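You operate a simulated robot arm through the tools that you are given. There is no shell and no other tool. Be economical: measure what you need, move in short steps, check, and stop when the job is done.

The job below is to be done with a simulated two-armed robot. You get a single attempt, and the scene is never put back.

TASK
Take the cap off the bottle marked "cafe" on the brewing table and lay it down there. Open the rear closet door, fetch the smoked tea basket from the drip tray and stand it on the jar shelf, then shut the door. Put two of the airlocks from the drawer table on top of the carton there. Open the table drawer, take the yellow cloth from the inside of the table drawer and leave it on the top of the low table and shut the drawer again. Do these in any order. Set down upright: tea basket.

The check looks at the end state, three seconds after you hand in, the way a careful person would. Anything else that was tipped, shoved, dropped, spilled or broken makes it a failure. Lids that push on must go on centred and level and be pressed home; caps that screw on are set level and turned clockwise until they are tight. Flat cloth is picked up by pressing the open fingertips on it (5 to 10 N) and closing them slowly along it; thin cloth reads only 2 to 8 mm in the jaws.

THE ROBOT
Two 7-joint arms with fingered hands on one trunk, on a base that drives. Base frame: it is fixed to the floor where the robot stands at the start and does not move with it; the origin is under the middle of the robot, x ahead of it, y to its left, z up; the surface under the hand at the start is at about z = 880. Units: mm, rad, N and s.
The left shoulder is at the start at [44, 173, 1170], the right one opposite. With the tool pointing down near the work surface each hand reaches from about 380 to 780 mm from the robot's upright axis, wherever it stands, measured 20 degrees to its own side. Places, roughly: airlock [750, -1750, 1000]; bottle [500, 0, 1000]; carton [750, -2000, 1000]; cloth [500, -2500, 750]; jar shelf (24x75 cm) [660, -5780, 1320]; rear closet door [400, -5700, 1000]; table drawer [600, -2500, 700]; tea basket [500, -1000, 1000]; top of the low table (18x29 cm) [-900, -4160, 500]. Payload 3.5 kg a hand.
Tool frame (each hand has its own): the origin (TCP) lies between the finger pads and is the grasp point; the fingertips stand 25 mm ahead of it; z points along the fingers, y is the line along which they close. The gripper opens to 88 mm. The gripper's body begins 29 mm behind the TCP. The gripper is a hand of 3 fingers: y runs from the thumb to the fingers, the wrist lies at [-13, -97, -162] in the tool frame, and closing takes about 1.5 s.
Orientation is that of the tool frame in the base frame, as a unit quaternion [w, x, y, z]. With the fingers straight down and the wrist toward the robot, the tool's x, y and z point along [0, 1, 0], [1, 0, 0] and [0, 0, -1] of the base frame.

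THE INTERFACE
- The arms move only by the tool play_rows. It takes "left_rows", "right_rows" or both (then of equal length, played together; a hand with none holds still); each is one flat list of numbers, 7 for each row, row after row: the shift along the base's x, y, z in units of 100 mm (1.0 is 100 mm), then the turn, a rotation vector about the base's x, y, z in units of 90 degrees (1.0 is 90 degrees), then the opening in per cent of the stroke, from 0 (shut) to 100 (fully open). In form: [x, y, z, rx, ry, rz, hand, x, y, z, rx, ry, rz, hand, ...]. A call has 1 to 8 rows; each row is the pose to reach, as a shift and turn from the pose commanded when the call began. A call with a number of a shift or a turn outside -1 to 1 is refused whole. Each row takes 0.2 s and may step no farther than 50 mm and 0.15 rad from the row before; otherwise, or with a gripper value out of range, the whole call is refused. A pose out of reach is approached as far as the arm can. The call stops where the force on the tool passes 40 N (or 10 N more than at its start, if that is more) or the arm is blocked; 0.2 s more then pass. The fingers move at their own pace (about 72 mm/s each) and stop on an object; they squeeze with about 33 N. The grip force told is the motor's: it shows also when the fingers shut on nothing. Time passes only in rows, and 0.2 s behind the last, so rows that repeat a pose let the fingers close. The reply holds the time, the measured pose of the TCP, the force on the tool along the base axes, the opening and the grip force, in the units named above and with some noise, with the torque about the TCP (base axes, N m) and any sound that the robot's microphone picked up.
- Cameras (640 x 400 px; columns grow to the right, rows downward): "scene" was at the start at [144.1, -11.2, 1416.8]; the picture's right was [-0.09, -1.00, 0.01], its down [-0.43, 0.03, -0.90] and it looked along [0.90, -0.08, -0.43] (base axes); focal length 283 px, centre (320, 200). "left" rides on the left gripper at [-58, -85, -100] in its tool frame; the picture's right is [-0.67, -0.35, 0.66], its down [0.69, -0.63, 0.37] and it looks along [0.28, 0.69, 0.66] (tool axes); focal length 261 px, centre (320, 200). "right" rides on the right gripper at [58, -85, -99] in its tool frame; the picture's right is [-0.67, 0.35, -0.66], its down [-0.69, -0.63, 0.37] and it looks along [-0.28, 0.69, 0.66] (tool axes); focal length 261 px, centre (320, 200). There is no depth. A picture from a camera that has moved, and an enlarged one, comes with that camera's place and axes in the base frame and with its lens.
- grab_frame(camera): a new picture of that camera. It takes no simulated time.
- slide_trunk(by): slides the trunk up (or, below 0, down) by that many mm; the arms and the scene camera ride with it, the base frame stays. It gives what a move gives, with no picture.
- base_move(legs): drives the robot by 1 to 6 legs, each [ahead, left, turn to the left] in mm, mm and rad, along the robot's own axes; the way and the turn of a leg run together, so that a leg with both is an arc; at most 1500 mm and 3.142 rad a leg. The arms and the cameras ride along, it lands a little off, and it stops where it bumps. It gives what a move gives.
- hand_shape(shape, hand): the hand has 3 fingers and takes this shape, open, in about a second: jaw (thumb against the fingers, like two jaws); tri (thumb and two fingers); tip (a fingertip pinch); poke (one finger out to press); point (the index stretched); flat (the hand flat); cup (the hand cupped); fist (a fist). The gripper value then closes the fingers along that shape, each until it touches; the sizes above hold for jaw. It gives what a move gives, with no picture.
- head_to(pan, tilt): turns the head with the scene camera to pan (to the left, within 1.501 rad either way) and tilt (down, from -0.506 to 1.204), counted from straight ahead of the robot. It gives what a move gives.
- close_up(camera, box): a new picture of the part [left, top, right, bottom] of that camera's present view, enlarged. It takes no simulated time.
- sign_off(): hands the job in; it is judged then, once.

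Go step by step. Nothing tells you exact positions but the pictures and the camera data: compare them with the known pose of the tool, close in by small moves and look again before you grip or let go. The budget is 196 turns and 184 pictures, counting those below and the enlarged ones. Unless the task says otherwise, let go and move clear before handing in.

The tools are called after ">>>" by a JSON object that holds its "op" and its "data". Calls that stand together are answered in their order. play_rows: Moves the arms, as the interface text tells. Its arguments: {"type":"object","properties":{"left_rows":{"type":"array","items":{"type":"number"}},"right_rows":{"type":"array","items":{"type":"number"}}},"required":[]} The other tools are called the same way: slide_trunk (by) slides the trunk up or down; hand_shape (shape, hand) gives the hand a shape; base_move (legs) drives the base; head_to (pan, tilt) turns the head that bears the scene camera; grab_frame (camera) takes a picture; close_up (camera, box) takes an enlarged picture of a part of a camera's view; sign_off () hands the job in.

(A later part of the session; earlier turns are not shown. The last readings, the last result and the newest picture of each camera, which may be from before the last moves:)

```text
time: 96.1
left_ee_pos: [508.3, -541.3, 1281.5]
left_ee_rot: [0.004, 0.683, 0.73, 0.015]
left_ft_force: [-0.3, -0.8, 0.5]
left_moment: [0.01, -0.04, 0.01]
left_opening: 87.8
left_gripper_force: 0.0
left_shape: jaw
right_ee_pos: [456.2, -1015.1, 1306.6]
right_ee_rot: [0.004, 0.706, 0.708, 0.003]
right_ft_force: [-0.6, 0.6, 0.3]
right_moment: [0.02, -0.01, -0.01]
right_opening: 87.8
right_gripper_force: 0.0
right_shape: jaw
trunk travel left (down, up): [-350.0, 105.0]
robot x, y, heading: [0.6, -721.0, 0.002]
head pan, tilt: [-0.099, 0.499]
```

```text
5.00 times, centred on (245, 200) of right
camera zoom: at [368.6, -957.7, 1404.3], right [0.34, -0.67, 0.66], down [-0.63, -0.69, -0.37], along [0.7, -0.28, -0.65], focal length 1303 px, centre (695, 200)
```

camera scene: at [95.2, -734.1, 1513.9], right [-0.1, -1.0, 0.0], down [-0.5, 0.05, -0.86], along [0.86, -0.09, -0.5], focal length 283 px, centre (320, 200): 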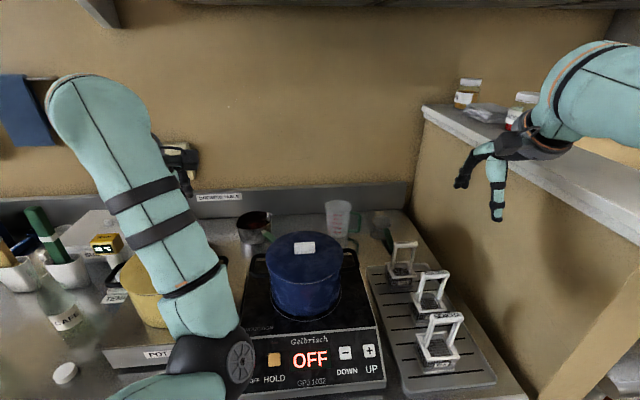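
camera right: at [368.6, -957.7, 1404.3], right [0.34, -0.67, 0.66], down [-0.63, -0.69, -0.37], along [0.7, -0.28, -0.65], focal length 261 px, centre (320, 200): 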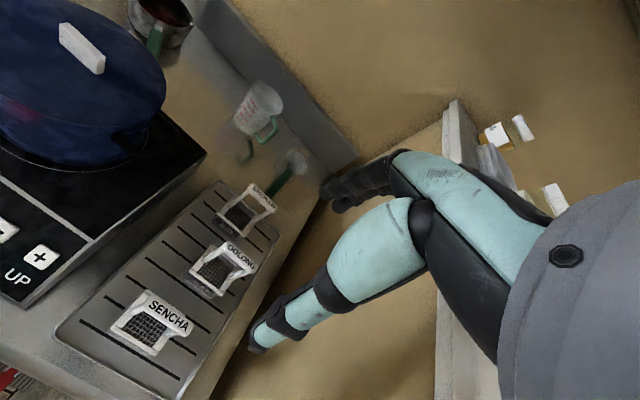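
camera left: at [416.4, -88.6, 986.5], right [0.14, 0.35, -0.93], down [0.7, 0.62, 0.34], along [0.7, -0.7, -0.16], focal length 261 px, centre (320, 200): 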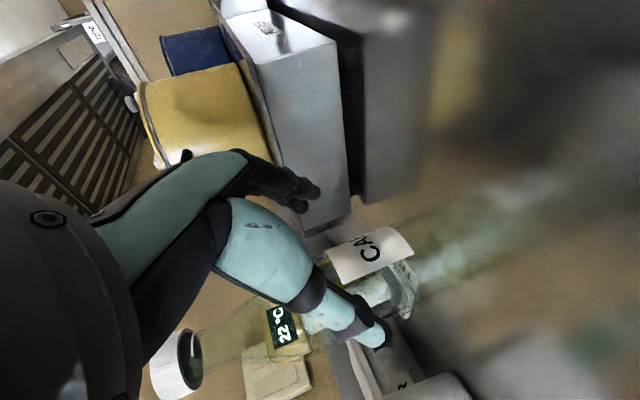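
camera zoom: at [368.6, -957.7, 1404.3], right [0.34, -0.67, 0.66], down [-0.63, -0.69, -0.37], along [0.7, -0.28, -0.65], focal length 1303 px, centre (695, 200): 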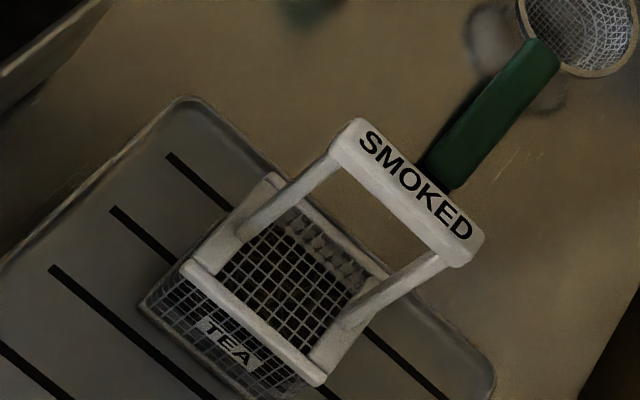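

>>> {"op": "play_rows", "data": {"right_rows": [0.35, 0, -0.15, 0, 0, 0, 80, 0.7, 0, -0.3, 0, 0, 0, 80, 1, 0, -0.5, 0, 0, 0, 80]}}

>>> {"op": "play_rows", "data": {"right_rows": [0.35, 0, -0.2, 0, 0, 0, 80, 0.7, 0, -0.4, 0, 0, 0, 80, 0.9, 0, -0.6, 0, 0, 0, 60]}}

>>> {"op": "close_up", "data": {"camera": "right", "box": [160, 150, 400, 350]}}

>>> {"op": "close_up", "data": {"camera": "scene", "box": [360, 160, 480, 290]}}

```text
time: 96.9
left_ee_pos: [513.3, -541.0, 1278.6]
left_ee_rot: [0.003, 0.683, 0.73, 0.013]
left_ft_force: [-0.3, 0.6, 0.6]
left_moment: [-0.02, -0.02, -0.02]
left_opening: 87.8
left_gripper_force: 0.0
left_shape: jaw
right_ee_pos: [559.9, -1012.6, 1255.2]
right_ee_rot: [0.002, 0.707, 0.707, 0.002]
right_ft_force: [0.4, 0.1, -0.6]
right_moment: [-0.02, 0.0, -0.01]
right_opening: 70.4
right_gripper_force: 0.0
right_shape: jaw
trunk travel left (down, up): [-350.0, 105.0]
robot x, y, heading: [3.6, -720.9, 0.001]
head pan, tilt: [-0.099, 0.499]
```

```text
time: 97.7
left_ee_pos: [510.6, -542.0, 1280.0]
left_ee_rot: [0.003, 0.683, 0.73, 0.014]
left_ft_force: [-0.6, -0.4, 0.3]
left_moment: [0.0, -0.03, 0.01]
left_opening: 88.0
left_gripper_force: 0.1
left_shape: jaw
right_ee_pos: [649.9, -1014.0, 1196.5]
right_ee_rot: [0.003, 0.707, 0.707, 0.002]
right_ft_force: [-1.0, -0.4, 0.5]
right_moment: [0.01, 0.0, 0.01]
right_opening: 53.5
right_gripper_force: 0.0
right_shape: jaw
trunk travel left (down, up): [-350.0, 105.0]
robot x, y, heading: [-0.0, -718.6, -0.0]
head pan, tilt: [-0.099, 0.499]
```

```text
2.00 times, centred on (280, 250) of right
camera zoom: at [563.6, -956.9, 1294.4], right [0.34, -0.67, 0.66], down [-0.63, -0.69, -0.37], along [0.7, -0.28, -0.66], focal length 521 px, centre (400, 100)
```

zoom: 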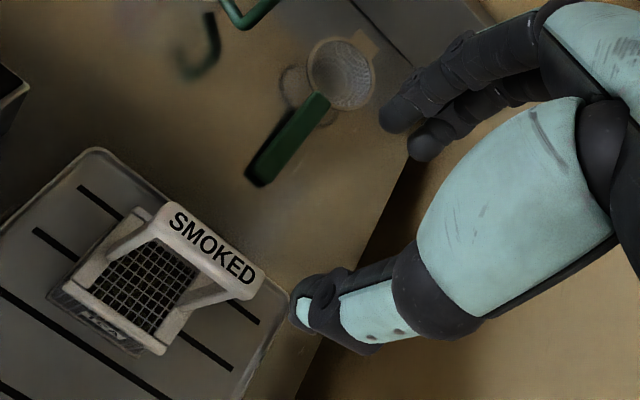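

```text
3.08 times, centred on (420, 225) of scene
camera zoom: at [99.2, -733.8, 1513.5], right [-0.1, -1.0, 0.0], down [-0.5, 0.05, -0.86], along [0.86, -0.09, -0.51], focal length 870 px, centre (12, 123)
```

zoom: 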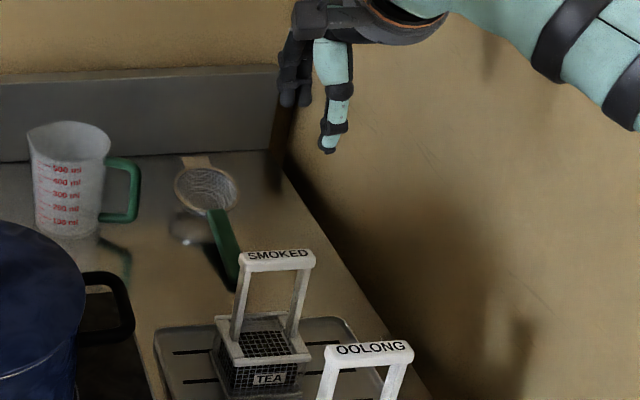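

>>> {"op": "play_rows", "data": {"right_rows": [0.08, -0.02, -0.3, 0, 0, 0, 60, 0.13, -0.03, -0.6, 0, 0, 0, 60, 0.13, -0.03, -0.9, 0, 0, 0, 60]}}

>>> {"op": "close_up", "data": {"camera": "right", "box": [200, 150, 400, 350]}}

>>> {"op": "close_up", "data": {"camera": "scene", "box": [370, 190, 470, 290]}}

```text
time: 98.5
left_ee_pos: [510.4, -542.6, 1280.1]
left_ee_rot: [0.003, 0.683, 0.73, 0.013]
left_ft_force: [-1.2, 0.0, -0.6]
left_moment: [0.01, -0.01, 0.01]
left_opening: 87.9
left_gripper_force: 0.0
left_shape: jaw
right_ee_pos: [664.5, -1020.2, 1105.5]
right_ee_rot: [0.002, 0.706, 0.708, 0.002]
right_ft_force: [0.0, 0.4, 0.0]
right_moment: [0.03, 0.05, 0.02]
right_opening: 52.9
right_gripper_force: 0.0
right_shape: jaw
trunk travel left (down, up): [-350.0, 105.0]
robot x, y, heading: [2.6, -720.5, 0.006]
head pan, tilt: [-0.099, 0.499]
```

```text
2.00 times, centred on (300, 250) of right
camera zoom: at [576.8, -961.9, 1203.8], right [0.34, -0.67, 0.66], down [-0.63, -0.69, -0.37], along [0.7, -0.28, -0.66], focal length 521 px, centre (360, 100)
```

zoom: 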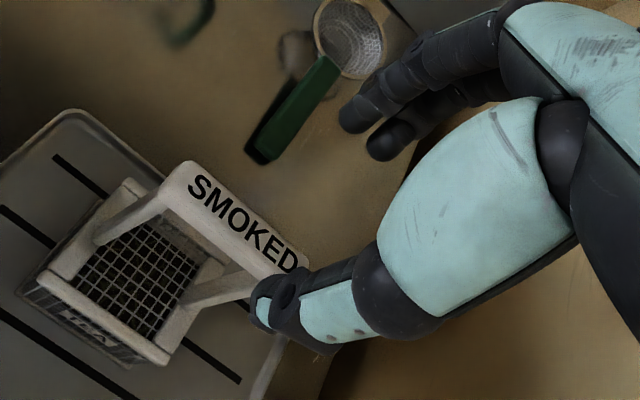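

```text
4.00 times, centred on (420, 240) of scene
camera zoom: at [98.8, -734.1, 1513.5], right [-0.1, -1.0, 0.0], down [-0.5, 0.05, -0.86], along [0.86, -0.09, -0.51], focal length 1130 px, centre (-80, 40)
```

zoom: 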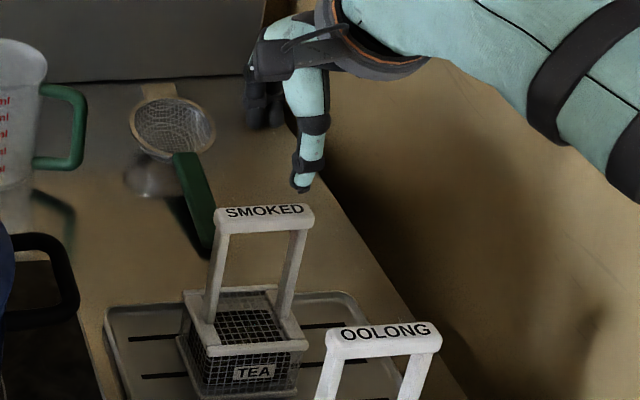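

>>> {"op": "play_rows", "data": {"right_rows": [-0.02, 0.07, -0.1, 0, 0, 0, 60, -0.02, 0.07, -0.3, 0, 0, 0, 60]}}

>>> {"op": "close_up", "data": {"camera": "right", "box": [200, 150, 400, 350]}}

>>> {"op": "close_up", "data": {"camera": "scene", "box": [370, 190, 470, 290]}}

```text
time: 99.1
left_ee_pos: [511.3, -541.5, 1280.4]
left_ee_rot: [0.004, 0.684, 0.73, 0.014]
left_ft_force: [0.0, -0.3, -0.2]
left_moment: [-0.01, -0.02, -0.03]
left_opening: 87.8
left_gripper_force: 0.1
left_shape: jaw
right_ee_pos: [659.4, -1011.7, 1075.3]
right_ee_rot: [0.002, 0.707, 0.708, 0.003]
right_ft_force: [-0.2, -0.8, 0.2]
right_moment: [0.0, 0.0, 0.04]
right_opening: 53.3
right_gripper_force: 0.1
right_shape: jaw
trunk travel left (down, up): [-350.0, 105.0]
robot x, y, heading: [1.5, -721.8, -0.003]
head pan, tilt: [-0.099, 0.499]
```

```text
2.00 times, centred on (300, 250) of right
camera zoom: at [573.9, -954.3, 1174.2], right [0.34, -0.67, 0.66], down [-0.63, -0.69, -0.37], along [0.7, -0.28, -0.66], focal length 521 px, centre (360, 100)
```

zoom: 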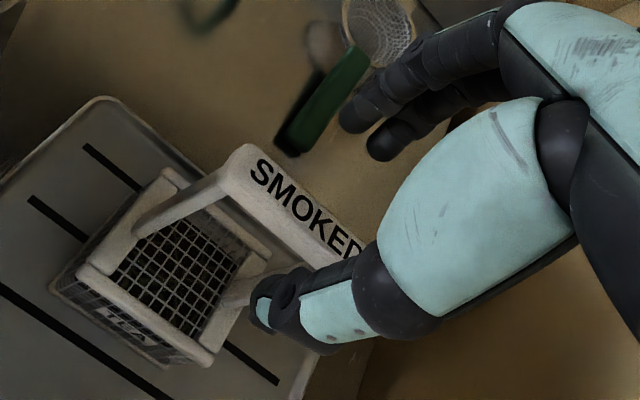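

```text
4.00 times, centred on (420, 240) of scene
camera zoom: at [99.2, -734.2, 1513.5], right [-0.1, -1.0, 0.0], down [-0.5, 0.05, -0.86], along [0.86, -0.09, -0.51], focal length 1130 px, centre (-80, 40)
```

zoom: 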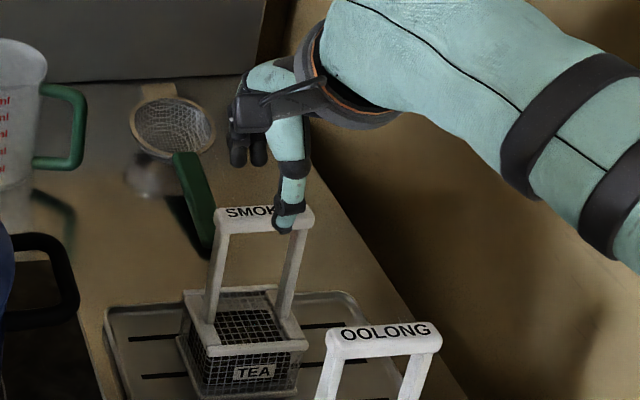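

>>> {"op": "play_rows", "data": {"right_rows": [0.01, 0.02, -0.15, 0, 0, 0, 60, 0.02, 0.02, -0.3, 0, 0, 0, 60]}}

>>> {"op": "close_up", "data": {"camera": "right", "box": [200, 150, 400, 350]}}

>>> {"op": "close_up", "data": {"camera": "scene", "box": [370, 190, 470, 290]}}

```text
time: 99.7
left_ee_pos: [511.1, -541.0, 1279.8]
left_ee_rot: [0.003, 0.684, 0.73, 0.013]
left_ft_force: [0.5, 0.2, 0.0]
left_moment: [-0.01, 0.01, -0.03]
left_opening: 87.8
left_gripper_force: 0.0
left_shape: jaw
right_ee_pos: [660.5, -1009.1, 1045.3]
right_ee_rot: [0.002, 0.707, 0.708, 0.003]
right_ft_force: [-0.1, 0.2, -0.5]
right_moment: [0.0, -0.02, 0.02]
right_opening: 53.0
right_gripper_force: 0.1
right_shape: jaw
trunk travel left (down, up): [-350.0, 105.0]
robot x, y, heading: [1.4, -722.5, 0.003]
head pan, tilt: [-0.099, 0.499]
```

```text
2.00 times, centred on (300, 250) of right
camera zoom: at [575.2, -952.0, 1143.7], right [0.34, -0.67, 0.66], down [-0.63, -0.69, -0.37], along [0.7, -0.28, -0.66], focal length 521 px, centre (360, 100)
```

zoom: 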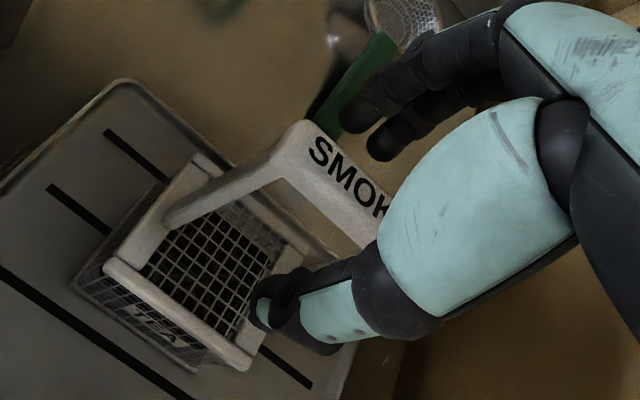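

```text
4.00 times, centred on (420, 240) of scene
camera zoom: at [99.3, -734.1, 1513.5], right [-0.1, -1.0, 0.0], down [-0.5, 0.05, -0.86], along [0.86, -0.09, -0.51], focal length 1130 px, centre (-80, 40)
```

zoom: 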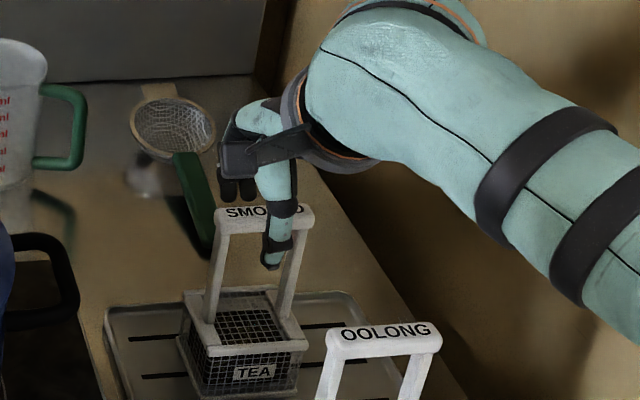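

Bar lies between thumb and fingers. Closing.

>>> {"op": "play_rows", "data": {"right_rows": [0, 0, 0, 0, 0, 0, 40, 0, 0, 0, 0, 0, 0, 20, 0, 0, 0, 0, 0, 0, 0, 0, 0, 0, 0, 0, 0, 0, 0, 0, 0, 0, 0, 0, 0, 0, 0, 0, 0, 0, 0, 0]}}

>>> {"op": "play_rows", "data": {"right_rows": [0, 0, 0.1, 0, 0, 0, 0, 0, 0, 0.3, 0, 0, 0, 0]}}

>>> {"op": "close_up", "data": {"camera": "right", "box": [200, 150, 400, 350]}}

>>> {"op": "close_up", "data": {"camera": "scene", "box": [370, 190, 470, 290]}}

```text
time: 101.1
left_ee_pos: [510.3, -541.4, 1279.4]
left_ee_rot: [0.003, 0.683, 0.73, 0.014]
left_ft_force: [-0.8, 0.0, -0.1]
left_moment: [-0.03, -0.04, 0.03]
left_opening: 88.1
left_gripper_force: 0.1
left_shape: jaw
right_ee_pos: [661.1, -1008.9, 1046.1]
right_ee_rot: [0.003, 0.707, 0.707, 0.003]
right_ft_force: [-0.3, 0.3, 0.3]
right_moment: [-0.02, 0.03, 0.03]
right_opening: 12.2
right_gripper_force: 33.0
right_shape: jaw
trunk travel left (down, up): [-350.0, 105.0]
robot x, y, heading: [0.7, -721.8, 0.003]
head pan, tilt: [-0.099, 0.499]
```

```text
time: 101.7
left_ee_pos: [510.1, -541.7, 1280.0]
left_ee_rot: [0.003, 0.683, 0.73, 0.014]
left_ft_force: [1.0, -0.7, 0.3]
left_moment: [-0.04, 0.03, -0.02]
left_opening: 87.8
left_gripper_force: 0.2
left_shape: jaw
right_ee_pos: [660.3, -1007.6, 1075.8]
right_ee_rot: [0.003, 0.707, 0.708, 0.002]
right_ft_force: [-0.4, 0.0, -1.8]
right_moment: [0.01, 0.04, 0.0]
right_opening: 12.3
right_gripper_force: 33.5
right_shape: jaw
trunk travel left (down, up): [-350.0, 105.0]
robot x, y, heading: [4.9, -720.9, -0.0]
head pan, tilt: [-0.099, 0.499]
```

```text
2.00 times, centred on (300, 250) of right
camera zoom: at [574.2, -951.3, 1173.4], right [0.35, -0.67, 0.66], down [-0.63, -0.69, -0.37], along [0.7, -0.28, -0.66], focal length 521 px, centre (360, 100)
```

zoom: 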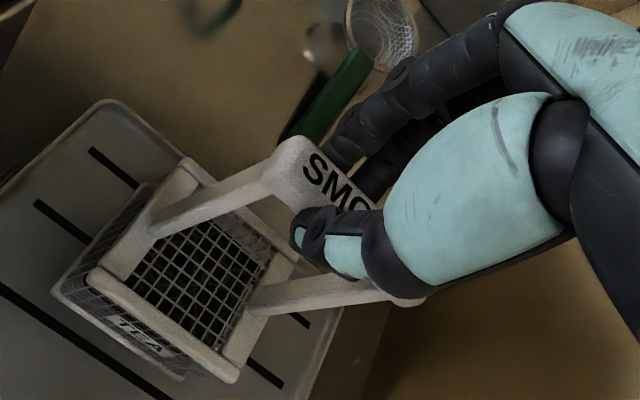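

```text
4.00 times, centred on (420, 240) of scene
camera zoom: at [98.9, -733.8, 1513.5], right [-0.1, -1.0, 0.0], down [-0.5, 0.05, -0.86], along [0.86, -0.09, -0.51], focal length 1130 px, centre (-80, 40)
```

zoom: 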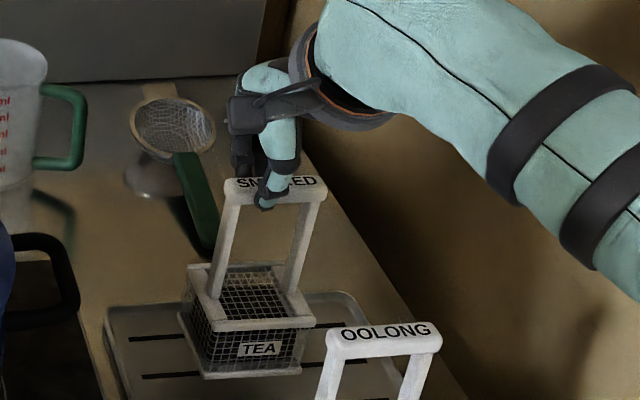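

Basket is held. Raising it and retracting before driving to the closet.

>>> {"op": "play_rows", "data": {"right_rows": [0, 0, 0.3, 0, 0, 0, 0, 0, 0, 0.6, 0, 0, 0, 0, 0, 0, 0.8, 0, 0, 0, 0, 0, 0, 1, 0, 0, 0, 0]}}

>>> {"op": "play_rows", "data": {"right_rows": [0, 0, 0.3, 0, 0, 0, 0, 0, 0, 0.6, 0, 0, 0, 0, 0, 0, 0.8, 0, 0, 0, 0, 0, 0, 1, 0, 0, 0, 0]}}

>>> {"op": "play_rows", "data": {"right_rows": [-0.25, 0.05, 0.1, 0, 0, 0, 0, -0.5, 0.1, 0.2, 0, 0, 0, 0, -0.75, 0.15, 0.2, 0, 0, 0, 0, -1, 0.2, 0.2, 0, 0, 0, 0]}}

>>> {"op": "play_rows", "data": {"right_rows": [-0.25, 0, 0, 0, 0, 0, 0, -0.5, 0, 0, 0, 0, 0, 0, -0.75, 0, 0, 0, 0, 0, 0, -1, 0, 0, 0, 0, 0, 0]}}

>>> {"op": "base_move", "data": {"legs": [[-350, 0, 0]]}}

>>> {"op": "head_to", "data": {"pan": -1.2, "tilt": 0.35}}

>>> {"op": "grab_frame", "data": {"camera": "scene"}}

```text
time: 102.7
left_ee_pos: [511.1, -540.8, 1279.8]
left_ee_rot: [0.003, 0.684, 0.73, 0.013]
left_ft_force: [-0.1, 0.1, 0.7]
left_moment: [-0.02, 0.0, 0.01]
left_opening: 87.7
left_gripper_force: 0.1
left_shape: jaw
right_ee_pos: [661.5, -1007.7, 1175.4]
right_ee_rot: [0.002, 0.707, 0.707, 0.003]
right_ft_force: [0.1, 0.0, -0.8]
right_moment: [0.04, 0.03, -0.01]
right_opening: 12.4
right_gripper_force: 33.4
right_shape: jaw
trunk travel left (down, up): [-350.0, 105.0]
robot x, y, heading: [2.4, -719.9, 0.005]
head pan, tilt: [-0.099, 0.499]
```

```text
time: 103.7
left_ee_pos: [510.8, -540.8, 1279.7]
left_ee_rot: [0.003, 0.684, 0.73, 0.014]
left_ft_force: [0.1, 0.3, 0.0]
left_moment: [0.03, 0.03, -0.04]
left_opening: 87.7
left_gripper_force: 0.1
left_shape: jaw
right_ee_pos: [661.1, -1006.0, 1275.2]
right_ee_rot: [0.002, 0.706, 0.708, 0.002]
right_ft_force: [0.6, 0.6, -1.8]
right_moment: [0.03, 0.04, -0.03]
right_opening: 11.9
right_gripper_force: 33.4
right_shape: jaw
trunk travel left (down, up): [-350.0, 105.0]
robot x, y, heading: [4.6, -721.9, 0.002]
head pan, tilt: [-0.099, 0.499]
```

```text
time: 104.7
left_ee_pos: [511.0, -541.4, 1279.8]
left_ee_rot: [0.003, 0.683, 0.73, 0.014]
left_ft_force: [0.0, -0.4, 0.3]
left_moment: [0.01, 0.01, -0.03]
left_opening: 87.8
left_gripper_force: 0.0
left_shape: jaw
right_ee_pos: [560.5, -990.4, 1294.0]
right_ee_rot: [0.002, 0.706, 0.708, 0.002]
right_ft_force: [-0.5, -0.5, -1.9]
right_moment: [0.0, -0.02, 0.02]
right_opening: 12.3
right_gripper_force: 33.2
right_shape: jaw
trunk travel left (down, up): [-350.0, 105.0]
robot x, y, heading: [2.5, -722.4, -0.001]
head pan, tilt: [-0.099, 0.499]
```

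```text
time: 105.7
left_ee_pos: [508.9, -541.6, 1280.3]
left_ee_rot: [0.004, 0.683, 0.731, 0.015]
left_ft_force: [-0.7, 0.3, 0.4]
left_moment: [0.02, -0.02, -0.01]
left_opening: 87.8
left_gripper_force: 0.0
left_shape: jaw
right_ee_pos: [460.0, -989.0, 1295.9]
right_ee_rot: [0.001, 0.706, 0.708, 0.003]
right_ft_force: [-0.9, 0.1, -1.4]
right_moment: [-0.01, 0.02, 0.02]
right_opening: 12.4
right_gripper_force: 32.5
right_shape: jaw
trunk travel left (down, up): [-350.0, 105.0]
robot x, y, heading: [0.2, -723.8, 0.005]
head pan, tilt: [-0.099, 0.499]
```

```text
time: 107.9
left_ee_pos: [163.0, -540.9, 1279.6]
left_ee_rot: [0.003, 0.683, 0.73, 0.013]
left_ft_force: [-0.2, 0.3, 0.3]
left_moment: [0.02, 0.0, 0.01]
left_opening: 87.8
left_gripper_force: 0.0
left_shape: jaw
right_ee_pos: [113.2, -989.5, 1295.3]
right_ee_rot: [0.003, 0.706, 0.708, 0.002]
right_ft_force: [0.1, -0.1, -1.7]
right_moment: [0.0, 0.02, -0.01]
right_opening: 12.4
right_gripper_force: 32.6
right_shape: jaw
trunk travel left (down, up): [-350.0, 105.0]
robot x, y, heading: [-349.5, -721.0, 0.001]
head pan, tilt: [-0.099, 0.499]
```

```text
time: 109.3
left_ee_pos: [160.6, -541.4, 1279.5]
left_ee_rot: [0.003, 0.682, 0.731, 0.014]
left_ft_force: [-0.1, 0.7, 0.6]
left_moment: [0.01, -0.02, 0.03]
left_opening: 88.0
left_gripper_force: 0.0
left_shape: jaw
right_ee_pos: [111.6, -988.5, 1295.7]
right_ee_rot: [0.002, 0.707, 0.708, 0.002]
right_ft_force: [-0.4, 0.4, -1.7]
right_moment: [0.0, 0.0, 0.01]
right_opening: 12.5
right_gripper_force: 32.8
right_shape: jaw
trunk travel left (down, up): [-350.0, 105.0]
robot x, y, heading: [-349.8, -717.0, 0.004]
head pan, tilt: [-1.201, 0.351]
```

```text
95 pictures are left
camera scene: at [-307.2, -812.8, 1528.9], right [-0.93, -0.36, 0.03], down [-0.15, 0.32, -0.93], along [0.33, -0.87, -0.35], focal length 283 px, centre (320, 200)
```

scene: 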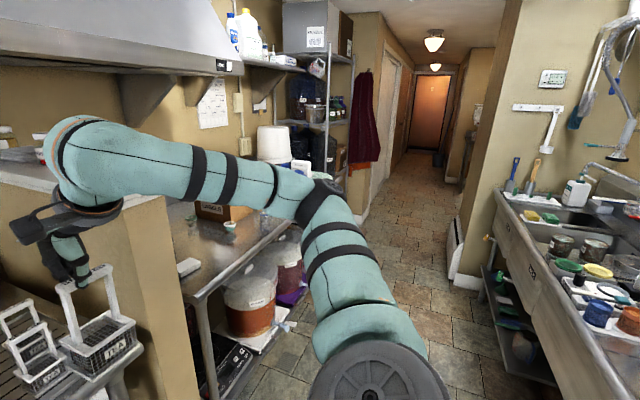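

The aisle (x −750…300) is clear at x ≈ −350. Strafing right in long legs toward the closet.

>>> {"op": "base_move", "data": {"legs": [[0, -1500, 0], [0, -1500, 0]]}}

>>> {"op": "grab_frame", "data": {"camera": "scene"}}

```text
time: 123.7
left_ee_pos: [114.1, -3561.1, 1280.3]
left_ee_rot: [0.004, 0.698, 0.716, 0.015]
left_ft_force: [-1.1, -0.4, 0.2]
left_moment: [0.03, 0.01, -0.01]
left_opening: 87.9
left_gripper_force: 0.1
left_shape: jaw
right_ee_pos: [45.4, -4007.9, 1296.4]
right_ee_rot: [0.003, 0.721, 0.693, 0.002]
right_ft_force: [0.0, -0.2, -1.4]
right_moment: [-0.01, -0.01, 0.03]
right_opening: 12.2
right_gripper_force: 33.2
right_shape: jaw
trunk travel left (down, up): [-350.0, 105.0]
robot x, y, heading: [-402.7, -3723.8, -0.04]
head pan, tilt: [-1.201, 0.351]
```

```text
94 pictures are left
camera scene: at [-364.6, -3813.1, 1529.0], right [-0.94, -0.33, 0.03], down [-0.14, 0.33, -0.93], along [0.29, -0.89, -0.35], focal length 283 px, centre (320, 200)
```

scene: 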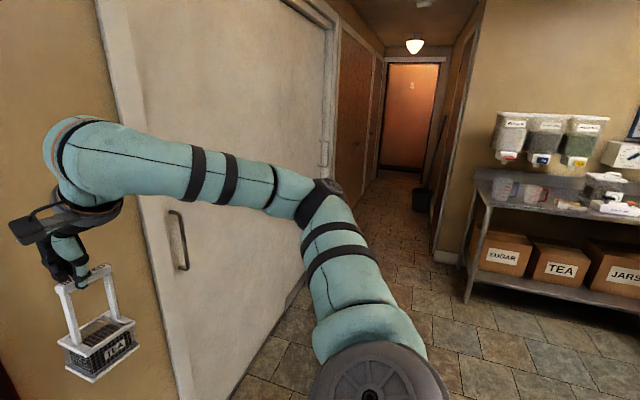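

White door here isn't mine; the rear closet door is further at y ≈ −5700. Continuing.

>>> {"op": "base_move", "data": {"legs": [[0, 0, 0.04], [0, -1000, 0]]}}

>>> {"op": "head_to", "data": {"pan": -0.9, "tilt": 0.3}}

>>> {"op": "grab_frame", "data": {"camera": "scene"}}

```text
time: 129.3
left_ee_pos: [109.0, -4536.3, 1279.3]
left_ee_rot: [0.004, 0.683, 0.73, 0.014]
left_ft_force: [0.3, -1.4, -0.2]
left_moment: [0.01, 0.02, 0.0]
left_opening: 87.9
left_gripper_force: 0.1
left_shape: jaw
right_ee_pos: [60.2, -4985.1, 1296.4]
right_ee_rot: [0.003, 0.706, 0.708, 0.003]
right_ft_force: [-0.6, 0.4, -1.8]
right_moment: [0.0, 0.0, -0.03]
right_opening: 12.1
right_gripper_force: 33.1
right_shape: jaw
trunk travel left (down, up): [-350.0, 105.0]
robot x, y, heading: [-399.0, -4717.5, 0.001]
head pan, tilt: [-1.201, 0.351]
```

```text
time: 130.1
left_ee_pos: [108.5, -4537.5, 1279.5]
left_ee_rot: [0.003, 0.682, 0.731, 0.014]
left_ft_force: [-0.2, 0.6, -0.6]
left_moment: [0.01, -0.02, -0.02]
left_opening: 87.7
left_gripper_force: 0.1
left_shape: jaw
right_ee_pos: [59.9, -4986.0, 1295.4]
right_ee_rot: [0.001, 0.707, 0.707, 0.003]
right_ft_force: [-0.8, -0.3, -1.3]
right_moment: [-0.02, 0.03, -0.01]
right_opening: 12.0
right_gripper_force: 32.9
right_shape: jaw
trunk travel left (down, up): [-350.0, 105.0]
robot x, y, heading: [-402.2, -4719.5, 0.008]
head pan, tilt: [-0.901, 0.3]
```

```text
93 pictures are left
camera scene: at [-334.7, -4795.6, 1532.9], right [-0.78, -0.62, 0.02], down [-0.21, 0.23, -0.95], along [0.59, -0.75, -0.31], focal length 283 px, centre (320, 200)
```

scene: 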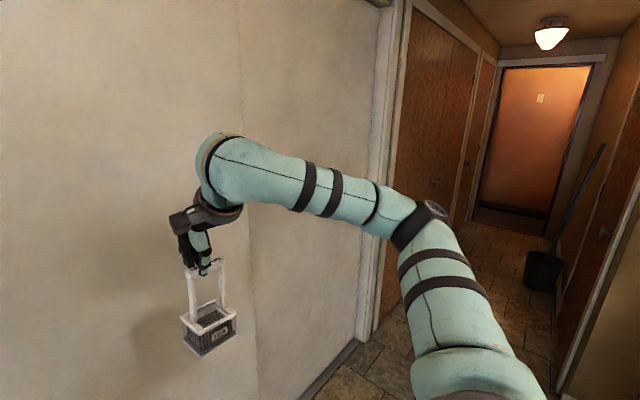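

>>> {"op": "base_move", "data": {"legs": [[0, -650, 0]]}}

>>> {"op": "head_to", "data": {"pan": -0.35, "tilt": 0.4}}

>>> {"op": "grab_frame", "data": {"camera": "scene"}}

```text
time: 133.7
left_ee_pos: [110.4, -5198.8, 1278.6]
left_ee_rot: [0.004, 0.683, 0.73, 0.014]
left_ft_force: [-0.4, -0.7, 1.2]
left_moment: [0.02, -0.01, 0.01]
left_opening: 87.9
left_gripper_force: 0.1
left_shape: jaw
right_ee_pos: [60.6, -5645.9, 1296.6]
right_ee_rot: [0.003, 0.707, 0.707, 0.002]
right_ft_force: [0.0, 0.1, -1.3]
right_moment: [0.04, -0.01, 0.0]
right_opening: 12.2
right_gripper_force: 32.8
right_shape: jaw
trunk travel left (down, up): [-350.0, 105.0]
robot x, y, heading: [-398.7, -5382.6, -0.002]
head pan, tilt: [-0.901, 0.3]
```

```text
time: 134.7
left_ee_pos: [110.8, -5198.7, 1281.4]
left_ee_rot: [0.003, 0.683, 0.73, 0.014]
left_ft_force: [-1.1, 0.6, -0.5]
left_moment: [-0.01, 0.02, 0.01]
left_opening: 87.8
left_gripper_force: 0.0
left_shape: jaw
right_ee_pos: [59.4, -5647.1, 1295.6]
right_ee_rot: [0.002, 0.707, 0.707, 0.003]
right_ft_force: [-0.1, -0.1, -1.5]
right_moment: [0.01, 0.0, -0.01]
right_opening: 12.2
right_gripper_force: 32.8
right_shape: jaw
trunk travel left (down, up): [-350.0, 105.0]
robot x, y, heading: [-397.6, -5378.9, 0.002]
head pan, tilt: [-0.351, 0.4]
```

```text
92 pictures are left
camera scene: at [-304.9, -5414.9, 1522.8], right [-0.34, -0.94, 0.01], down [-0.39, 0.13, -0.91], along [0.85, -0.32, -0.42], focal length 283 px, centre (320, 200)
```

scene: 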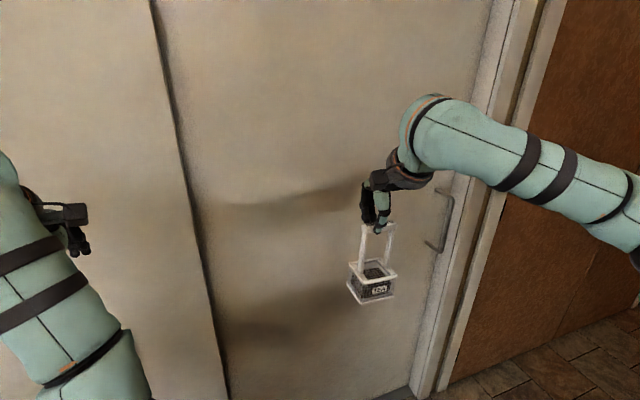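

This is a sliding closet panel with a vertical bar handle at its right edge near [380, -6130, 1040]. Looking closer.

>>> {"op": "close_up", "data": {"camera": "scene", "box": [400, 150, 520, 290]}}

>>> {"op": "close_up", "data": {"camera": "scene", "box": [120, 0, 280, 100]}}

```text
2.86 times, centred on (460, 220) of scene
camera zoom: at [-304.9, -5414.9, 1522.8], right [-0.34, -0.94, 0.01], down [-0.39, 0.13, -0.91], along [0.85, -0.32, -0.42], focal length 807 px, centre (-80, 143)
```

zoom: 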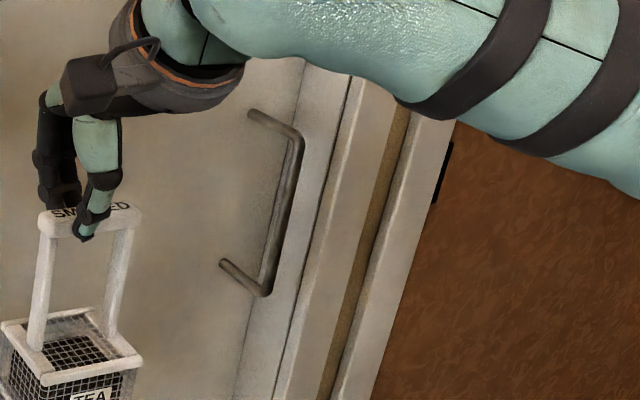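

```text
4.00 times, centred on (200, 50) of scene
camera zoom: at [-304.9, -5414.9, 1522.8], right [-0.34, -0.94, 0.01], down [-0.39, 0.13, -0.91], along [0.85, -0.32, -0.42], focal length 1130 px, centre (800, 800)
```

zoom: 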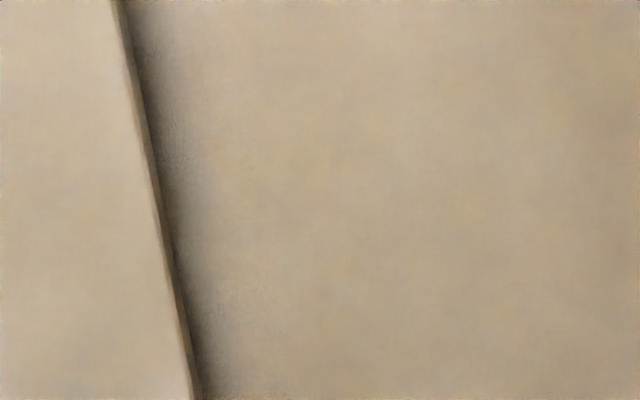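

The left panel sits in front, so the right panel slides left behind it. I'll use the left hand (pointing forward) to grip the handle and drag with the base. First reorient the left hand, then reposition.

>>> {"op": "play_rows", "data": {"left_rows": [0.06, -0.05, 0, 0.048, -0.048, -0.048, 60, 0.12, -0.1, 0, 0.096, -0.096, -0.096, 60, 0.18, -0.15, 0, 0.144, -0.144, -0.144, 60, 0.24, -0.2, 0, 0.192, -0.192, -0.192, 60, 0.3, -0.25, 0, 0.24, -0.24, -0.24, 60, 0.36, -0.3, 0, 0.289, -0.289, -0.289, 60, 0.42, -0.35, 0, 0.337, -0.337, -0.337, 60, 0.48, -0.4, 0, 0.385, -0.385, -0.385, 60]}}

>>> {"op": "play_rows", "data": {"left_rows": [0.03, -0.05, 0, 0.048, -0.048, -0.048, 60, 0.06, -0.1, 0, 0.096, -0.096, -0.096, 60, 0.1, -0.15, 0, 0.144, -0.144, -0.144, 60, 0.12, -0.2, 0, 0.192, -0.192, -0.192, 60, 0.15, -0.25, 0, 0.24, -0.24, -0.24, 60, 0.18, -0.3, 0, 0.289, -0.289, -0.289, 60, 0.21, -0.35, 0, 0.337, -0.337, -0.337, 60, 0.24, -0.4, 0, 0.385, -0.385, -0.385, 60]}}

>>> {"op": "base_move", "data": {"legs": [[0, -820, 0]]}}

>>> {"op": "head_to", "data": {"pan": 0.1, "tilt": 0.5}}

>>> {"op": "grab_frame", "data": {"camera": "scene"}}

```text
time: 136.5
left_ee_pos: [158.9, -5239.0, 1280.3]
left_ee_rot: [0.021, 0.8, 0.429, 0.42]
left_ft_force: [0.2, -0.2, 0.1]
left_moment: [-0.02, -0.03, -0.01]
left_opening: 53.1
left_gripper_force: 0.1
left_shape: jaw
right_ee_pos: [60.6, -5646.2, 1296.4]
right_ee_rot: [0.003, 0.707, 0.707, 0.003]
right_ft_force: [-0.2, 0.3, -1.6]
right_moment: [0.05, 0.03, 0.03]
right_opening: 12.3
right_gripper_force: 33.2
right_shape: jaw
trunk travel left (down, up): [-350.0, 105.0]
robot x, y, heading: [-398.5, -5380.2, 0.001]
head pan, tilt: [-0.351, 0.4]
```

```text
time: 138.3
left_ee_pos: [182.3, -5280.1, 1279.9]
left_ee_rot: [0.034, 0.701, 0.015, 0.712]
left_ft_force: [0.4, 0.2, -0.1]
left_moment: [0.0, 0.02, 0.03]
left_opening: 53.3
left_gripper_force: 0.2
left_shape: jaw
right_ee_pos: [59.6, -5646.2, 1295.6]
right_ee_rot: [0.003, 0.707, 0.707, 0.002]
right_ft_force: [0.4, 0.9, -1.3]
right_moment: [0.01, 0.0, 0.02]
right_opening: 12.3
right_gripper_force: 33.0
right_shape: jaw
trunk travel left (down, up): [-350.0, 105.0]
robot x, y, heading: [-398.4, -5379.2, -0.004]
head pan, tilt: [-0.351, 0.4]
```

```text
time: 142.7
left_ee_pos: [188.7, -6089.6, 1279.4]
left_ee_rot: [0.026, 0.701, 0.021, 0.712]
left_ft_force: [0.3, 0.1, -0.6]
left_moment: [-0.02, -0.02, -0.01]
left_opening: 53.2
left_gripper_force: 0.1
left_shape: jaw
right_ee_pos: [73.0, -6460.1, 1297.3]
right_ee_rot: [0.003, 0.7, 0.714, 0.003]
right_ft_force: [-0.2, 0.5, -2.1]
right_moment: [0.04, 0.0, 0.04]
right_opening: 12.0
right_gripper_force: 33.0
right_shape: jaw
trunk travel left (down, up): [-350.0, 105.0]
robot x, y, heading: [-388.3, -6198.4, 0.018]
head pan, tilt: [-0.351, 0.4]
```

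```text
time: 143.6
left_ee_pos: [188.6, -6090.8, 1280.6]
left_ee_rot: [0.025, 0.701, 0.022, 0.712]
left_ft_force: [0.5, -0.6, 0.0]
left_moment: [0.01, 0.02, 0.0]
left_opening: 53.1
left_gripper_force: 0.1
left_shape: jaw
right_ee_pos: [73.7, -6459.2, 1295.6]
right_ee_rot: [0.002, 0.701, 0.714, 0.003]
right_ft_force: [0.1, 0.8, -1.1]
right_moment: [0.03, 0.01, 0.0]
right_opening: 12.2
right_gripper_force: 32.8
right_shape: jaw
trunk travel left (down, up): [-350.0, 105.0]
robot x, y, heading: [-388.5, -6202.2, 0.014]
head pan, tilt: [0.099, 0.499]
```

```text
89 pictures are left
camera scene: at [-293.5, -6193.9, 1513.5], right [0.12, -0.99, 0.0], down [-0.5, -0.06, -0.86], along [0.86, 0.1, -0.51], focal length 283 px, centre (320, 200)
```

scene: 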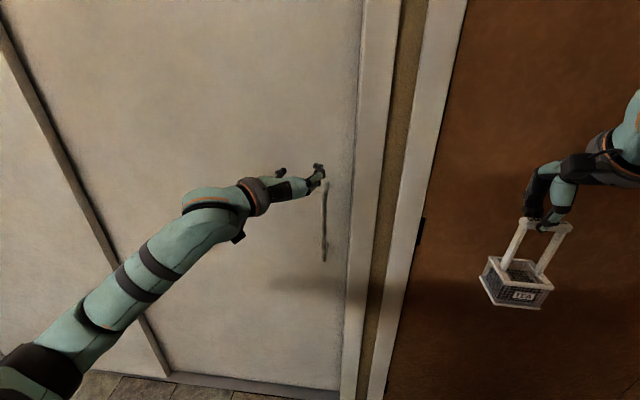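

Handle bar is at about [346, -6134, 1045]. Moving base ahead 85 mm, then lowering the left hand in front of it.

>>> {"op": "base_move", "data": {"legs": [[85, 0, -0.014]]}}

>>> {"op": "play_rows", "data": {"left_rows": [-0.1, -0.1, -0.3, 0, 0, 0, 60, -0.2, -0.2, -0.6, 0, 0, 0, 60, -0.3, -0.4, -0.9, 0, 0, 0, 60, -0.3, -0.4, -1, 0, 0, 0, 60]}}

>>> {"op": "play_rows", "data": {"left_rows": [0, 0, -0.4, 0, 0, 0, 60, 0, 0, -0.8, 0, 0, 0, 60, 0, 0, -1, 0, 0, 0, 60]}}

>>> {"op": "play_rows", "data": {"left_rows": [0, 0, -0.3, 0, 0, 0, 60]}}

>>> {"op": "grab_frame", "data": {"camera": "left"}}

>>> {"op": "close_up", "data": {"camera": "scene", "box": [240, 140, 400, 300]}}

```text
time: 144.7
left_ee_pos: [270.9, -6098.0, 1282.0]
left_ee_rot: [0.029, 0.7, 0.017, 0.713]
left_ft_force: [0.0, 0.3, 0.1]
left_moment: [0.01, 0.0, 0.03]
left_opening: 53.0
left_gripper_force: 0.0
left_shape: jaw
right_ee_pos: [150.2, -6464.4, 1297.3]
right_ee_rot: [0.004, 0.705, 0.709, 0.003]
right_ft_force: [-0.5, 0.9, -0.6]
right_moment: [0.01, 0.0, 0.01]
right_opening: 12.4
right_gripper_force: 33.2
right_shape: jaw
trunk travel left (down, up): [-350.0, 105.0]
robot x, y, heading: [-303.9, -6201.1, 0.004]
head pan, tilt: [0.099, 0.499]
```

```text
time: 145.7
left_ee_pos: [243.7, -6138.2, 1179.7]
left_ee_rot: [0.029, 0.702, 0.016, 0.712]
left_ft_force: [0.4, 0.4, -0.2]
left_moment: [0.03, 0.01, 0.0]
left_opening: 53.3
left_gripper_force: 0.1
left_shape: jaw
right_ee_pos: [154.1, -6464.8, 1297.1]
right_ee_rot: [0.003, 0.705, 0.709, 0.002]
right_ft_force: [0.0, 0.2, -2.0]
right_moment: [-0.02, -0.04, -0.02]
right_opening: 12.1
right_gripper_force: 32.5
right_shape: jaw
trunk travel left (down, up): [-350.0, 105.0]
robot x, y, heading: [-306.4, -6200.4, 0.008]
head pan, tilt: [0.099, 0.499]
```

```text
time: 146.5
left_ee_pos: [244.5, -6138.5, 1078.9]
left_ee_rot: [0.03, 0.701, 0.016, 0.713]
left_ft_force: [0.1, -0.7, -0.2]
left_moment: [0.02, -0.01, 0.01]
left_opening: 53.1
left_gripper_force: 0.2
left_shape: jaw
right_ee_pos: [152.5, -6465.0, 1295.6]
right_ee_rot: [0.002, 0.705, 0.709, 0.001]
right_ft_force: [0.6, -0.3, -0.8]
right_moment: [0.03, -0.02, 0.01]
right_opening: 12.2
right_gripper_force: 32.7
right_shape: jaw
trunk travel left (down, up): [-350.0, 105.0]
robot x, y, heading: [-303.3, -6195.6, 0.003]
head pan, tilt: [0.099, 0.499]
```

```text
time: 146.9
left_ee_pos: [242.2, -6137.3, 1051.3]
left_ee_rot: [0.03, 0.701, 0.017, 0.712]
left_ft_force: [0.4, -0.1, 0.0]
left_moment: [0.03, 0.02, 0.04]
left_opening: 53.1
left_gripper_force: 0.0
left_shape: jaw
right_ee_pos: [154.4, -6464.4, 1295.4]
right_ee_rot: [0.003, 0.705, 0.709, 0.002]
right_ft_force: [0.6, -0.7, -1.9]
right_moment: [0.01, -0.01, 0.0]
right_opening: 12.1
right_gripper_force: 33.4
right_shape: jaw
trunk travel left (down, up): [-350.0, 105.0]
robot x, y, heading: [-303.8, -6197.3, 0.006]
head pan, tilt: [0.099, 0.499]
```

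```text
88 pictures are left
camera left: at [145.8, -6053.1, 984.6], right [0.67, 0.29, -0.68], down [0.37, 0.67, 0.65], along [0.64, -0.69, 0.34], focal length 261 px, centre (320, 200)
```

left: 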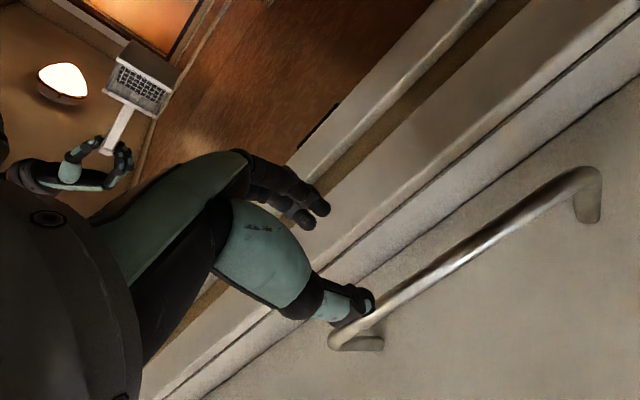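

```text
2.50 times, centred on (320, 220) of scene
camera zoom: at [-209.3, -6193.7, 1513.5], right [0.11, -0.99, 0.0], down [-0.5, -0.05, -0.86], along [0.86, 0.09, -0.51], focal length 706 px, centre (320, 150)
```

zoom: 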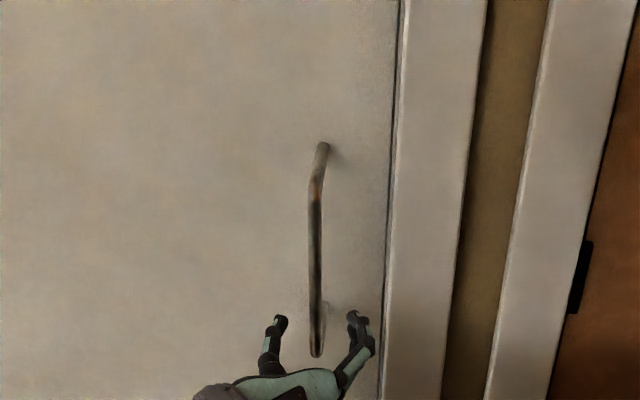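

Hand straddles the bar's line; bar y ≈ −6124. Advancing ~100 mm and shifting +12 in y.

>>> {"op": "play_rows", "data": {"left_rows": [0.3, 0.06, -0.05, 0, 0, 0, 60, 0.6, 0.12, -0.1, 0, 0, 0, 60, 0.85, 0.12, -0.1, 0, 0, 0, 60]}}

>>> {"op": "close_up", "data": {"camera": "scene", "box": [260, 160, 360, 280]}}

>>> {"op": "grab_frame", "data": {"camera": "left"}}

```text
time: 147.7
left_ee_pos: [331.3, -6125.4, 1039.1]
left_ee_rot: [0.03, 0.701, 0.017, 0.712]
left_ft_force: [0.1, -0.2, 0.1]
left_moment: [-0.01, 0.0, 0.01]
left_opening: 53.1
left_gripper_force: 0.1
left_shape: jaw
right_ee_pos: [153.9, -6464.7, 1295.9]
right_ee_rot: [0.002, 0.705, 0.709, 0.004]
right_ft_force: [0.4, 0.2, -1.1]
right_moment: [0.02, 0.03, 0.0]
right_opening: 12.1
right_gripper_force: 32.9
right_shape: jaw
trunk travel left (down, up): [-350.0, 105.0]
robot x, y, heading: [-309.0, -6204.4, 0.001]
head pan, tilt: [0.099, 0.499]
```

```text
3.33 times, centred on (310, 220) of scene
camera zoom: at [-208.8, -6194.2, 1513.5], right [0.11, -0.99, 0.0], down [-0.5, -0.05, -0.86], along [0.86, 0.09, -0.51], focal length 942 px, centre (353, 133)
```

zoom: 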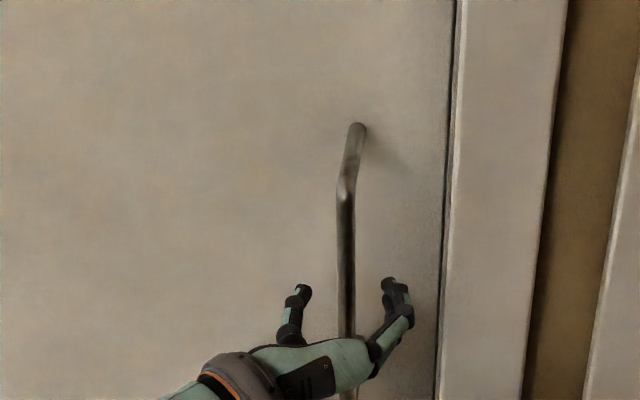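

```text
85 pictures are left
camera left: at [232.4, -6041.3, 973.6], right [0.67, 0.29, -0.68], down [0.37, 0.67, 0.65], along [0.64, -0.69, 0.34], focal length 261 px, centre (320, 200)
```

left: 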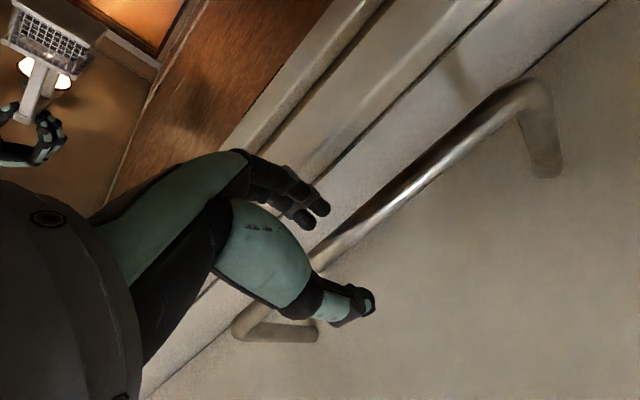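

>>> {"op": "play_rows", "data": {"left_rows": [0, 0, 0, 0, 0, 0, 40, 0, 0, 0, 0, 0, 0, 20, 0, 0, 0, 0, 0, 0, 0, 0, 0, 0, 0, 0, 0, 0, 0, 0, 0, 0, 0, 0, 0, 0, 0, 0, 0, 0, 0, 0]}}

>>> {"op": "base_move", "data": {"legs": [[0, 100, 0]]}}

>>> {"op": "grab_frame", "data": {"camera": "scene"}}

```text
time: 149.1
left_ee_pos: [331.0, -6125.1, 1039.1]
left_ee_rot: [0.03, 0.702, 0.017, 0.711]
left_ft_force: [6.6, 0.6, 1.7]
left_moment: [-0.03, -0.08, 0.0]
left_opening: 8.7
left_gripper_force: 33.0
left_shape: jaw
right_ee_pos: [155.7, -6464.8, 1295.2]
right_ee_rot: [0.002, 0.705, 0.709, 0.002]
right_ft_force: [-0.5, 0.2, -1.1]
right_moment: [0.02, -0.01, 0.01]
right_opening: 11.8
right_gripper_force: 32.9
right_shape: jaw
trunk travel left (down, up): [-350.0, 105.0]
robot x, y, heading: [-301.8, -6200.0, 0.012]
head pan, tilt: [0.099, 0.499]
```

```text
time: 150.2
left_ee_pos: [331.1, -6032.6, 1039.0]
left_ee_rot: [0.03, 0.702, 0.014, 0.711]
left_ft_force: [8.1, -3.9, 3.3]
left_moment: [-0.03, -0.07, -0.04]
left_opening: 8.0
left_gripper_force: 32.9
left_shape: jaw
right_ee_pos: [155.8, -6370.8, 1294.2]
right_ee_rot: [0.0, 0.706, 0.708, 0.004]
right_ft_force: [0.2, 0.6, -0.9]
right_moment: [0.06, -0.01, 0.01]
right_opening: 12.0
right_gripper_force: 32.4
right_shape: jaw
trunk travel left (down, up): [-350.0, 105.0]
robot x, y, heading: [-306.9, -6100.4, 0.001]
head pan, tilt: [0.099, 0.499]
```

```text
84 pictures are left
camera scene: at [-206.7, -6100.3, 1513.3], right [0.1, -0.99, -0.01], down [-0.5, -0.05, -0.86], along [0.86, 0.09, -0.51], focal length 283 px, centre (320, 200)
```

scene: 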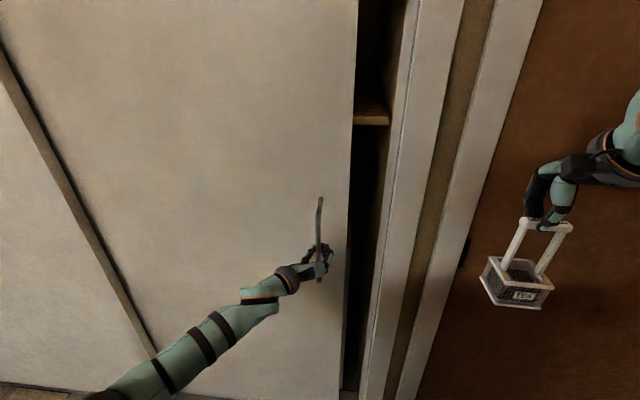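

The panel slides. Continuing 450 mm.

>>> {"op": "base_move", "data": {"legs": [[0, 220, 0], [0, 230, 0]]}}

>>> {"op": "head_to", "data": {"pan": -0.4, "tilt": 0.3}}

>>> {"op": "grab_frame", "data": {"camera": "scene"}}

```text
time: 153.3
left_ee_pos: [327.9, -5574.1, 1038.3]
left_ee_rot: [0.03, 0.702, 0.016, 0.711]
left_ft_force: [20.6, 1.0, 6.9]
left_moment: [-0.07, -0.07, 0.06]
left_opening: 7.0
left_gripper_force: 33.6
left_shape: jaw
right_ee_pos: [155.7, -5912.0, 1293.8]
right_ee_rot: [0.0, 0.704, 0.71, 0.002]
right_ft_force: [-0.1, -0.1, -1.6]
right_moment: [0.02, 0.02, 0.01]
right_opening: 12.0
right_gripper_force: 33.3
right_shape: jaw
trunk travel left (down, up): [-350.0, 105.0]
robot x, y, heading: [-308.9, -5647.6, 0.011]
head pan, tilt: [0.099, 0.499]
```

```text
time: 154.2
left_ee_pos: [328.5, -5573.3, 1038.7]
left_ee_rot: [0.03, 0.702, 0.017, 0.711]
left_ft_force: [17.8, 1.2, 4.6]
left_moment: [-0.04, -0.07, 0.05]
left_opening: 7.2
left_gripper_force: 32.8
left_shape: jaw
right_ee_pos: [155.8, -5912.2, 1294.1]
right_ee_rot: [0.001, 0.704, 0.71, 0.002]
right_ft_force: [0.3, 0.3, -1.9]
right_moment: [0.0, 0.04, -0.03]
right_opening: 11.9
right_gripper_force: 32.7
right_shape: jaw
trunk travel left (down, up): [-350.0, 105.0]
robot x, y, heading: [-308.4, -5646.5, 0.009]
head pan, tilt: [-0.4, 0.3]
```

```text
83 pictures are left
camera scene: at [-211.9, -5687.3, 1531.7], right [-0.38, -0.93, 0.01], down [-0.31, 0.11, -0.95], along [0.87, -0.36, -0.33], focal length 283 px, centre (320, 200)
```

scene: 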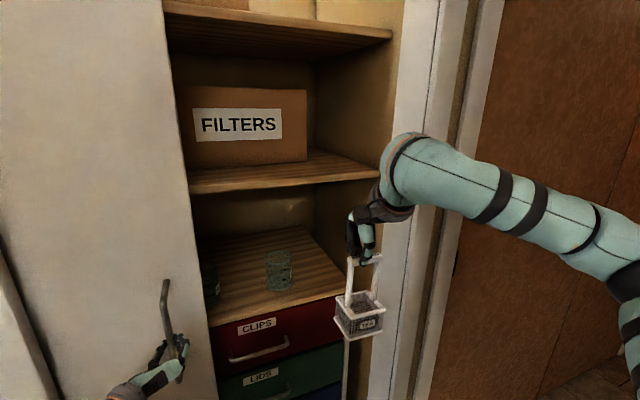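

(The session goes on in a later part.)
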